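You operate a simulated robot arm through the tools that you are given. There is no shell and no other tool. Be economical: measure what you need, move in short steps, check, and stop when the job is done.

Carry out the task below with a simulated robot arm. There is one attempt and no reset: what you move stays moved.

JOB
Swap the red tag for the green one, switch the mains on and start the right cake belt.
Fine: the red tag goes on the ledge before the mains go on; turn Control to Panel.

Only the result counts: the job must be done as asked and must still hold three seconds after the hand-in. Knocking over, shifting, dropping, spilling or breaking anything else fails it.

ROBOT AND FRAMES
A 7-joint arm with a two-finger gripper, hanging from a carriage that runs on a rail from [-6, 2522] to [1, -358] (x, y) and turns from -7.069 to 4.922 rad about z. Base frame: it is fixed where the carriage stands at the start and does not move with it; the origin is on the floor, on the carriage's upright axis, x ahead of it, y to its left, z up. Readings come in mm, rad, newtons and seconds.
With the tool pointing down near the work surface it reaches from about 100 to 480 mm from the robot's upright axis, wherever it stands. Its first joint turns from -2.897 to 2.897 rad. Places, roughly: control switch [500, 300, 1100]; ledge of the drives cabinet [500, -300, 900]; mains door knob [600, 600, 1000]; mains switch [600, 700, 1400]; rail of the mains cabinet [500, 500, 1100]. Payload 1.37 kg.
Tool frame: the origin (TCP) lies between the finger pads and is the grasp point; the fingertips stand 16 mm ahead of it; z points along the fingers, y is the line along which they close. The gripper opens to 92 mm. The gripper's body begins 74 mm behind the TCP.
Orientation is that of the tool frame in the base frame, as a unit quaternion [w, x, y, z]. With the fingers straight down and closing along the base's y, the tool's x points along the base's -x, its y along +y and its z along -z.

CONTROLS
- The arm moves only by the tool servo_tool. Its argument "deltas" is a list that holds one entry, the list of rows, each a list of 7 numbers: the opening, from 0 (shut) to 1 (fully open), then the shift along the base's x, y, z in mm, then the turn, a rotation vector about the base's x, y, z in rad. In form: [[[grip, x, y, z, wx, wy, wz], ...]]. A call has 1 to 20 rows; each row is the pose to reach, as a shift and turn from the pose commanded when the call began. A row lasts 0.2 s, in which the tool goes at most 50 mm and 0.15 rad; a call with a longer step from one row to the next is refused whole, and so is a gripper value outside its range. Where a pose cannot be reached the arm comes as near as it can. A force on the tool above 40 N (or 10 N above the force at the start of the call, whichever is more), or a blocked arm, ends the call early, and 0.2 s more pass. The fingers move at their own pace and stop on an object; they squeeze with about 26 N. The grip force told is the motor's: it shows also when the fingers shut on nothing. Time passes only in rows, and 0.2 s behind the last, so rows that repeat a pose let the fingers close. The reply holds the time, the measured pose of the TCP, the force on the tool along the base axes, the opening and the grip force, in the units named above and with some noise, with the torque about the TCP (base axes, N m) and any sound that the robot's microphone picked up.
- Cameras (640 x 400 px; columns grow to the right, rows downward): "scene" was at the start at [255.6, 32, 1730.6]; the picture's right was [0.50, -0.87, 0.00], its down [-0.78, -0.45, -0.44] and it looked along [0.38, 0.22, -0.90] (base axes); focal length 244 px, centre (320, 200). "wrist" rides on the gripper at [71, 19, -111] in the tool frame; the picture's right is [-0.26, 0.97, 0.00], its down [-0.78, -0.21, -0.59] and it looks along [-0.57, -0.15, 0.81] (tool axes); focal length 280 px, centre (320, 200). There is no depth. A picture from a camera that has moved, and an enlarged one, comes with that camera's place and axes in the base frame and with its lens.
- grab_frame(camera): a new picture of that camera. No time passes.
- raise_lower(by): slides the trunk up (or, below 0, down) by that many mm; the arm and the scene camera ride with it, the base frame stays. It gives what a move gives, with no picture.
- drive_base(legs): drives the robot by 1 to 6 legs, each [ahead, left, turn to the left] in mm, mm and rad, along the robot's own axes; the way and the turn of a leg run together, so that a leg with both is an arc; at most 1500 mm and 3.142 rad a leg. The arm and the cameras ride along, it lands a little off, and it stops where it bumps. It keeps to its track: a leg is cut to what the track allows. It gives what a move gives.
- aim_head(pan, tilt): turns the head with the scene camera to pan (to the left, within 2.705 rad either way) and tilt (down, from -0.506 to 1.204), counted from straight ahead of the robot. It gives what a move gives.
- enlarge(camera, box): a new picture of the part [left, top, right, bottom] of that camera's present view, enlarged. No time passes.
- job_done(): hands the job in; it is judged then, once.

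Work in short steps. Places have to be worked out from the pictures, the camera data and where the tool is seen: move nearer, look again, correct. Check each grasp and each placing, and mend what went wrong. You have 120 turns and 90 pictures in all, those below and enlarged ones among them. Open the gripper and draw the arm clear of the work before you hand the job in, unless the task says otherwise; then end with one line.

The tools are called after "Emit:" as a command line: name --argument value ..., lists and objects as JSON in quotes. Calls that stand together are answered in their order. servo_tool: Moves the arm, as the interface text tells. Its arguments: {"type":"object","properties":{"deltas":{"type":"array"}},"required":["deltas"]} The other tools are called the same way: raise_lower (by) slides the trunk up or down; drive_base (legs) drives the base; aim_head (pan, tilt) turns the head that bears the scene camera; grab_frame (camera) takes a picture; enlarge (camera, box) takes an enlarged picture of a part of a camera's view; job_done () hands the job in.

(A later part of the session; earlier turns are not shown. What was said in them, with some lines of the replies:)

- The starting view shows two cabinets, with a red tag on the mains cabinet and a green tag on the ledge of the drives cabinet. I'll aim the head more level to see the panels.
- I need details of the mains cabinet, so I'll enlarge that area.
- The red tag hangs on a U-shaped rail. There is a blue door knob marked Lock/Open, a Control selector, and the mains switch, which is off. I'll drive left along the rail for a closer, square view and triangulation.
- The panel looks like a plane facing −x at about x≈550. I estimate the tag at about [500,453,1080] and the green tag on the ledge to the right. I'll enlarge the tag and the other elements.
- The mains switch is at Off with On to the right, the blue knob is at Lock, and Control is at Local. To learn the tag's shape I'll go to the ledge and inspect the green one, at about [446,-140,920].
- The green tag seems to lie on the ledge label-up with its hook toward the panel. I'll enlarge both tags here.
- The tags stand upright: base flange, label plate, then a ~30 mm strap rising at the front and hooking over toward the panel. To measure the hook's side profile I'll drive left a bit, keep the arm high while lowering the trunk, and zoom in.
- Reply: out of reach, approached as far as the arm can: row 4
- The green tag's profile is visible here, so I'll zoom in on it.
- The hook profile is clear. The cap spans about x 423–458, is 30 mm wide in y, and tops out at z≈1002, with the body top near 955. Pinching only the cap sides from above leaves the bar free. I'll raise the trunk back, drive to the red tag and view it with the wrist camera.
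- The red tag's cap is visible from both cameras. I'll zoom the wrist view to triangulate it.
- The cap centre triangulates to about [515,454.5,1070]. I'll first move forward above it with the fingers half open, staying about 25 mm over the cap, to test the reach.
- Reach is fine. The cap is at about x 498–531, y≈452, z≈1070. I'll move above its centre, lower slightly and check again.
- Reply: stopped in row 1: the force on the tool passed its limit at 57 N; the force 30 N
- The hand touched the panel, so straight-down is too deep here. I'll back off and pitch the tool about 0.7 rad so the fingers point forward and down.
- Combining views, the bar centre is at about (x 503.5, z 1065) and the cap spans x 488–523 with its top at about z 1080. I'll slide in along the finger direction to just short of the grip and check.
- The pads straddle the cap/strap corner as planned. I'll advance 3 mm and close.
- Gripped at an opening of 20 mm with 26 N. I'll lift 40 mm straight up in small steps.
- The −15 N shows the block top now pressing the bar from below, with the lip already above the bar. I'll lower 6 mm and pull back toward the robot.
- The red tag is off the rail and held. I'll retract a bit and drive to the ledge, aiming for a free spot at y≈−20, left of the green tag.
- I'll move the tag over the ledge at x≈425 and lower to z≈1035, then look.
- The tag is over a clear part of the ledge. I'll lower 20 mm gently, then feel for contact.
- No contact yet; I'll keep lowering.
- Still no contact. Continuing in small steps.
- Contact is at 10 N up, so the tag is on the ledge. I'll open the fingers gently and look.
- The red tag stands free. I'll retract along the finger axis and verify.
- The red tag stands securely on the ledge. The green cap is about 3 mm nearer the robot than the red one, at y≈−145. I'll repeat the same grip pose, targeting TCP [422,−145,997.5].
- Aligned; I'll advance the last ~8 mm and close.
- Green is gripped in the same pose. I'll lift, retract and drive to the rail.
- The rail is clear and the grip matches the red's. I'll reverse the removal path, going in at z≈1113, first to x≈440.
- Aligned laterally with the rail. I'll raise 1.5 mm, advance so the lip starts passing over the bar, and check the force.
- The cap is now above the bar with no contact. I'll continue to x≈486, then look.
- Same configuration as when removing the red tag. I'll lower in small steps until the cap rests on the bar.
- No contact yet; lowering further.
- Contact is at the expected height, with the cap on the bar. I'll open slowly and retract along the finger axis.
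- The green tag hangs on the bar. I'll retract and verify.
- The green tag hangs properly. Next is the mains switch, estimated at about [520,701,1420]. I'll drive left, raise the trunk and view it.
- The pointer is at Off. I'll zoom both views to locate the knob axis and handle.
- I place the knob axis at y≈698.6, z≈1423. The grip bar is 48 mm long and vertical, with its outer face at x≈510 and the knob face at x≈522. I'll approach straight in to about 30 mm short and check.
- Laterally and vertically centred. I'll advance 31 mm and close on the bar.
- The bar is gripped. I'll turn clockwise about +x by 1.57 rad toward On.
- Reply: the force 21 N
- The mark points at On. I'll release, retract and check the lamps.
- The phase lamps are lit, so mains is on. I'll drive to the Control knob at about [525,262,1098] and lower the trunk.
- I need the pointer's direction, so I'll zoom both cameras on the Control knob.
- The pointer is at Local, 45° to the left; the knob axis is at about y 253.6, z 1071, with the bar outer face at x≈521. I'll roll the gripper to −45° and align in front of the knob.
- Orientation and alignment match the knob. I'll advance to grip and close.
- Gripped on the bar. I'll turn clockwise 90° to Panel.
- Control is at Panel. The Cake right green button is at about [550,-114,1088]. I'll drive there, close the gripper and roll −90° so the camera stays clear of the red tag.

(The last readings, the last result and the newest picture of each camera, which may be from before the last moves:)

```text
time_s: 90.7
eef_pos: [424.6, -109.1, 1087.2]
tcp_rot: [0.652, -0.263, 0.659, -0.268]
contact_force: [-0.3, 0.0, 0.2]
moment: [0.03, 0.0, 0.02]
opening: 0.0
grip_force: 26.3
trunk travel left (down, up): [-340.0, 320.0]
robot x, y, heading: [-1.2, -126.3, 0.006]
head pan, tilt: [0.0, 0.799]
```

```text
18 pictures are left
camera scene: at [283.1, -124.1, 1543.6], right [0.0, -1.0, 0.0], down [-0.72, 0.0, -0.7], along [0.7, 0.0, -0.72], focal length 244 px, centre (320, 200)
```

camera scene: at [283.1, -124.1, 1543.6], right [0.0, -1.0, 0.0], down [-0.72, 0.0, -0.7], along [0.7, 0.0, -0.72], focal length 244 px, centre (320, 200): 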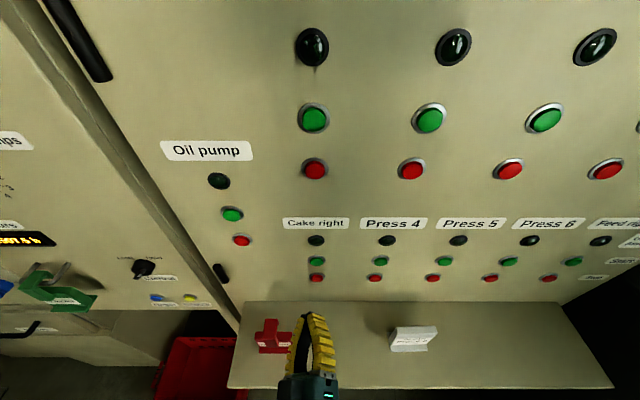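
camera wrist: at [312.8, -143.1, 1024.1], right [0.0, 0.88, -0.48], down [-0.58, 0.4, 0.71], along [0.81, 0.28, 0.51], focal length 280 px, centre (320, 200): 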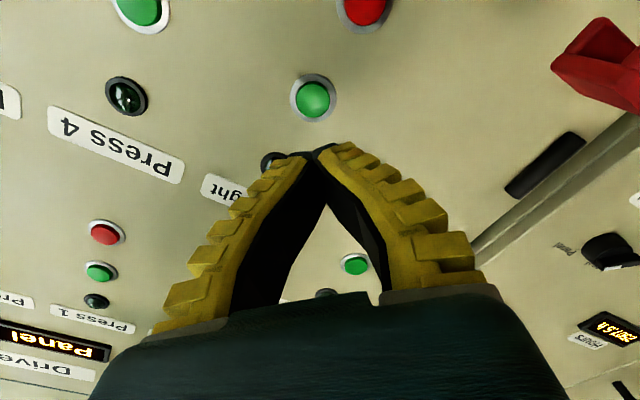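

The Cake right green button triangulates to [550,−117.5,1085]. I'll align and advance to about 15 mm short, then check.

Emit:
servo_tool --deltas '[[[0, 0, -8.4, -2.2, 0, 0, 0], [0, 40, -8.4, -2.2, 0, 0, 0], [0, 75, -8.4, -2.2, 0, 0, 0], [0, 83, -8.4, -2.2, 0, 0, 0], [0, 83, -8.4, -2.2, 0, 0, 0]]]'

Emit:
grab_frame --camera "wrist"

Emit:
enlarge --camera "scene" --box '[276, 225, 372, 285]'

```text
time_s: 91.9
eef_pos: [506.7, -117.5, 1083.5]
tcp_rot: [0.652, -0.264, 0.659, -0.268]
contact_force: [-0.1, -0.2, 0.4]
moment: [0.03, 0.03, -0.01]
opening: 0.0
grip_force: 26.3
trunk travel left (down, up): [-340.0, 320.0]
robot x, y, heading: [1.7, -126.2, 0.001]
head pan, tilt: [0.0, 0.799]
```

```text
17 pictures are left
camera wrist: at [395.6, -151.3, 1021.1], right [0.0, 0.88, -0.48], down [-0.58, 0.4, 0.71], along [0.81, 0.28, 0.51], focal length 280 px, centre (320, 200)
```

wrist: 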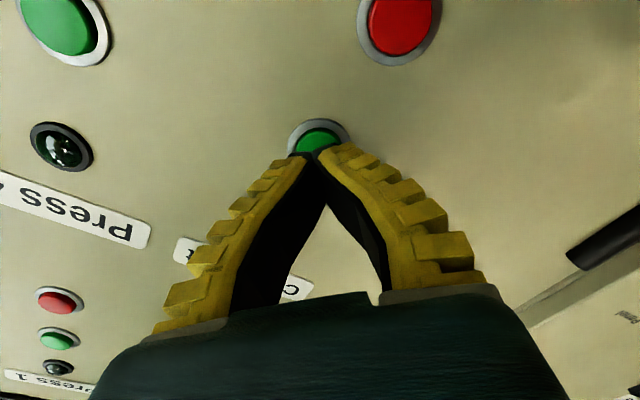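

```text
6.67 times, centred on (324, 255) of scene
camera zoom: at [282.9, -124.1, 1543.5], right [0.0, -1.0, 0.0], down [-0.72, 0.0, -0.7], along [0.7, 0.0, -0.72], focal length 1627 px, centre (293, -167)
```

zoom: 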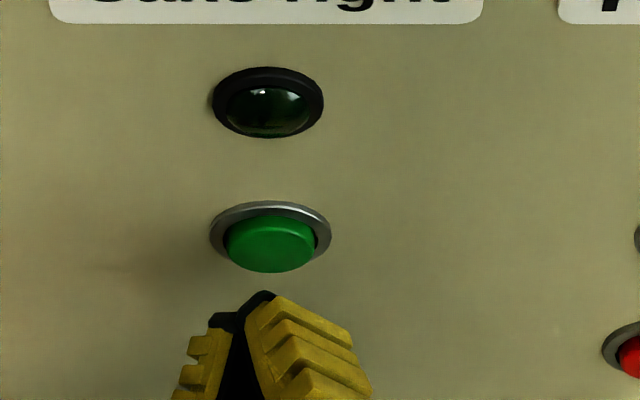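

The tips are centred on the green button. I'll press in small steps.

Emit:
servo_tool --deltas '[[[0, 5, 0, 0, 0, 0, 0], [0, 9, 0, 0, 0, 0, 0], [0, 12, 0, 0, 0, 0, 0], [0, 15, 0, 0, 0, 0, 0]]]'

Emit:
enlarge --camera "scene" --box '[276, 225, 372, 285]'

```text
time_s: 92.9
eef_pos: [522.3, -117.7, 1084.0]
tcp_rot: [0.652, -0.263, 0.659, -0.267]
contact_force: [-0.8, 0.0, 0.2]
moment: [-0.01, -0.02, 0.0]
opening: 0.1
grip_force: 25.7
trunk travel left (down, up): [-340.0, 320.0]
robot x, y, heading: [1.0, -125.1, 0.004]
head pan, tilt: [0.0, 0.799]
```

```text
6.67 times, centred on (324, 255) of scene
camera zoom: at [282.9, -124.1, 1543.5], right [0.0, -1.0, 0.0], down [-0.72, 0.0, -0.7], along [0.7, 0.0, -0.72], focal length 1627 px, centre (293, -167)
```

zoom: 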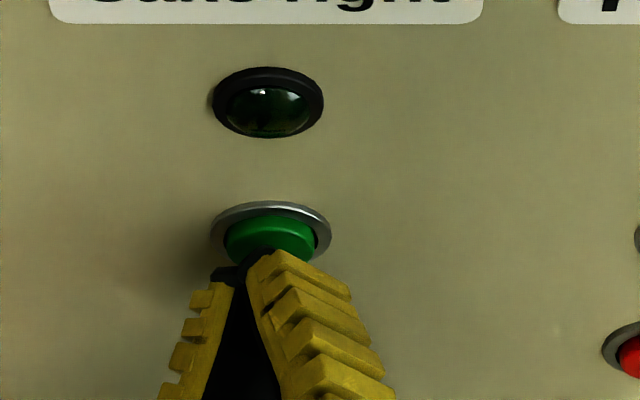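

The tips are almost touching. I'll press further.

Emit:
servo_tool --deltas '[[[0, 2, 0, 0, 0, 0, 0], [0, 4, 0, 0, 0, 0, 0], [0, 6, 0, 0, 0, 0, 0], [0, 8, 0, 0, 0, 0, 0], [0, 8, 0, 0, 0, 0, 0]]]'

Emit:
enlarge --camera "scene" --box '[276, 225, 372, 285]'

```text
time_s: 94.1
eef_pos: [529.9, -118.7, 1085.3]
tcp_rot: [0.652, -0.262, 0.659, -0.268]
contact_force: [0.0, 0.7, -0.4]
moment: [0.02, -0.02, -0.05]
opening: 6.0
grip_force: 27.7
trunk travel left (down, up): [-340.0, 320.0]
robot x, y, heading: [1.4, -124.5, 0.001]
head pan, tilt: [0.0, 0.799]
```

```text
6.67 times, centred on (324, 255) of scene
camera zoom: at [282.8, -124.1, 1543.5], right [0.0, -1.0, 0.0], down [-0.72, 0.0, -0.7], along [0.7, 0.0, -0.72], focal length 1627 px, centre (293, -167)
```

zoom: 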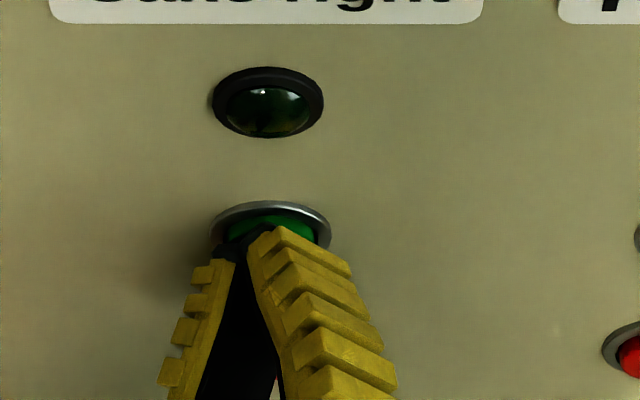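

The lamp isn't lit yet and the force is still low. I'll press a little deeper.

Emit:
servo_tool --deltas '[[[0, 2, 0, 0, 0, 0, 0], [0, 4, 0, 0, 0, 0, 0], [0, 6, 0, 0, 0, 0, 0], [0, 6, 0, 0, 0, 0, 0]]]'

Emit:
enlarge --camera "scene" --box '[276, 225, 372, 285]'

```text
time_s: 95.1
eef_pos: [534.8, -118.9, 1084.5]
tcp_rot: [0.652, -0.263, 0.659, -0.268]
contact_force: [-6.6, 2.2, 1.2]
moment: [0.0, -0.02, 0.04]
opening: 6.1
grip_force: 27.6
trunk travel left (down, up): [-340.0, 320.0]
robot x, y, heading: [-0.7, -130.3, -0.002]
head pan, tilt: [0.0, 0.799]
heard: click
```

```text
6.67 times, centred on (324, 255) of scene
camera zoom: at [282.3, -123.9, 1543.3], right [0.0, -1.0, 0.0], down [-0.72, 0.0, -0.7], along [0.7, 0.0, -0.72], focal length 1627 px, centre (293, -167)
```

zoom: 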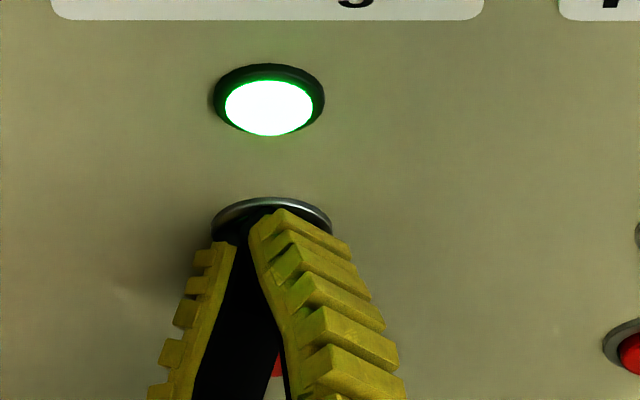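

Click heard and the Cake right lamp is lit. I'll back off straight, then open the gripper and check everything.

Emit:
servo_tool --deltas '[[[0, -10, 0, 0, 0, 0, 0], [0, -30, 0, 0, 0, 0, 0], [0, -75, 0, 0, 0, 0, 0], [0, -120, 0, 0, 0, 0, 0], [0, -165, 0, 0, 0, 0, 0], [0, -205, 0, 0, 0, 0, 0], [0.6, -205, 0, 0, 0, 0, 0], [0.6, -205, 0, 0, 0, 0, 0], [0.6, -205, 0, 0, 0, 0, 0]]]'

Emit:
grab_frame --camera "scene"

Emit:
aim_head --pan 0.9 --tilt 0.4

Emit:
grab_frame --camera "scene"

```text
time_s: 97.1
eef_pos: [333.0, -116.6, 1083.6]
tcp_rot: [0.652, -0.263, 0.658, -0.269]
contact_force: [-0.4, 0.2, -0.1]
moment: [0.01, 0.0, -0.01]
opening: 57.8
grip_force: 2.1
trunk travel left (down, up): [-340.0, 320.0]
robot x, y, heading: [-2.2, -123.9, 0.003]
head pan, tilt: [0.0, 0.799]
```

```text
12 pictures are left
camera scene: at [282.8, -124.1, 1543.5], right [0.0, -1.0, 0.0], down [-0.72, 0.0, -0.7], along [0.7, 0.0, -0.72], focal length 244 px, centre (320, 200)
```

scene: 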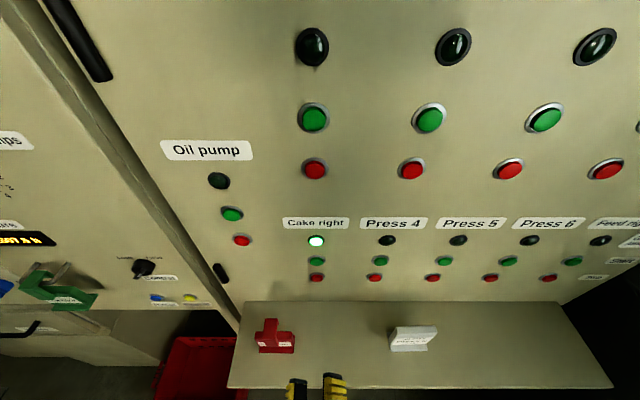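

```text
time_s: 98.3
eef_pos: [331.8, -117.8, 1084.0]
tcp_rot: [0.652, -0.262, 0.659, -0.268]
contact_force: [0.2, -0.1, -0.4]
moment: [0.0, 0.02, 0.0]
opening: 57.9
grip_force: 2.3
trunk travel left (down, up): [-340.0, 320.0]
robot x, y, heading: [0.3, -129.4, 0.004]
head pan, tilt: [0.901, 0.4]
```

```text
11 pictures are left
camera scene: at [259.5, -51.6, 1578.5], right [0.79, -0.62, 0.0], down [-0.24, -0.31, -0.92], along [0.57, 0.72, -0.39], focal length 244 px, centre (320, 200)
```

scene: 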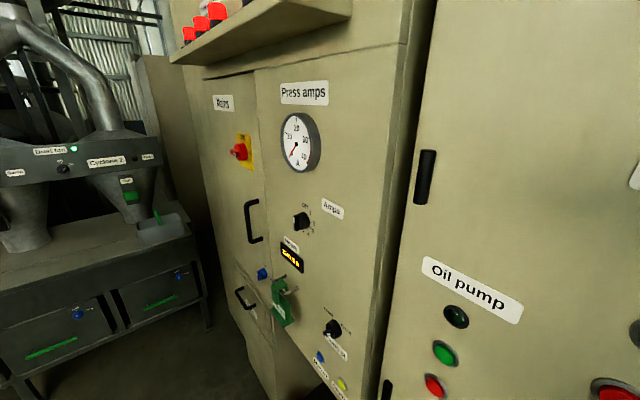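

The lamp stays lit with mains on, Control at Panel, the green tag on the rail and the red tag on the ledge. The arm is clear and the gripper open, so I'm handing in.

Emit:
job_done

```text
The job is handed in.
```

The job is done and handed in: the red tag is on the ledge, the green tag is on the rail, mains is on, Control is at Panel, and the Cake right belt is started with its lamp lit.
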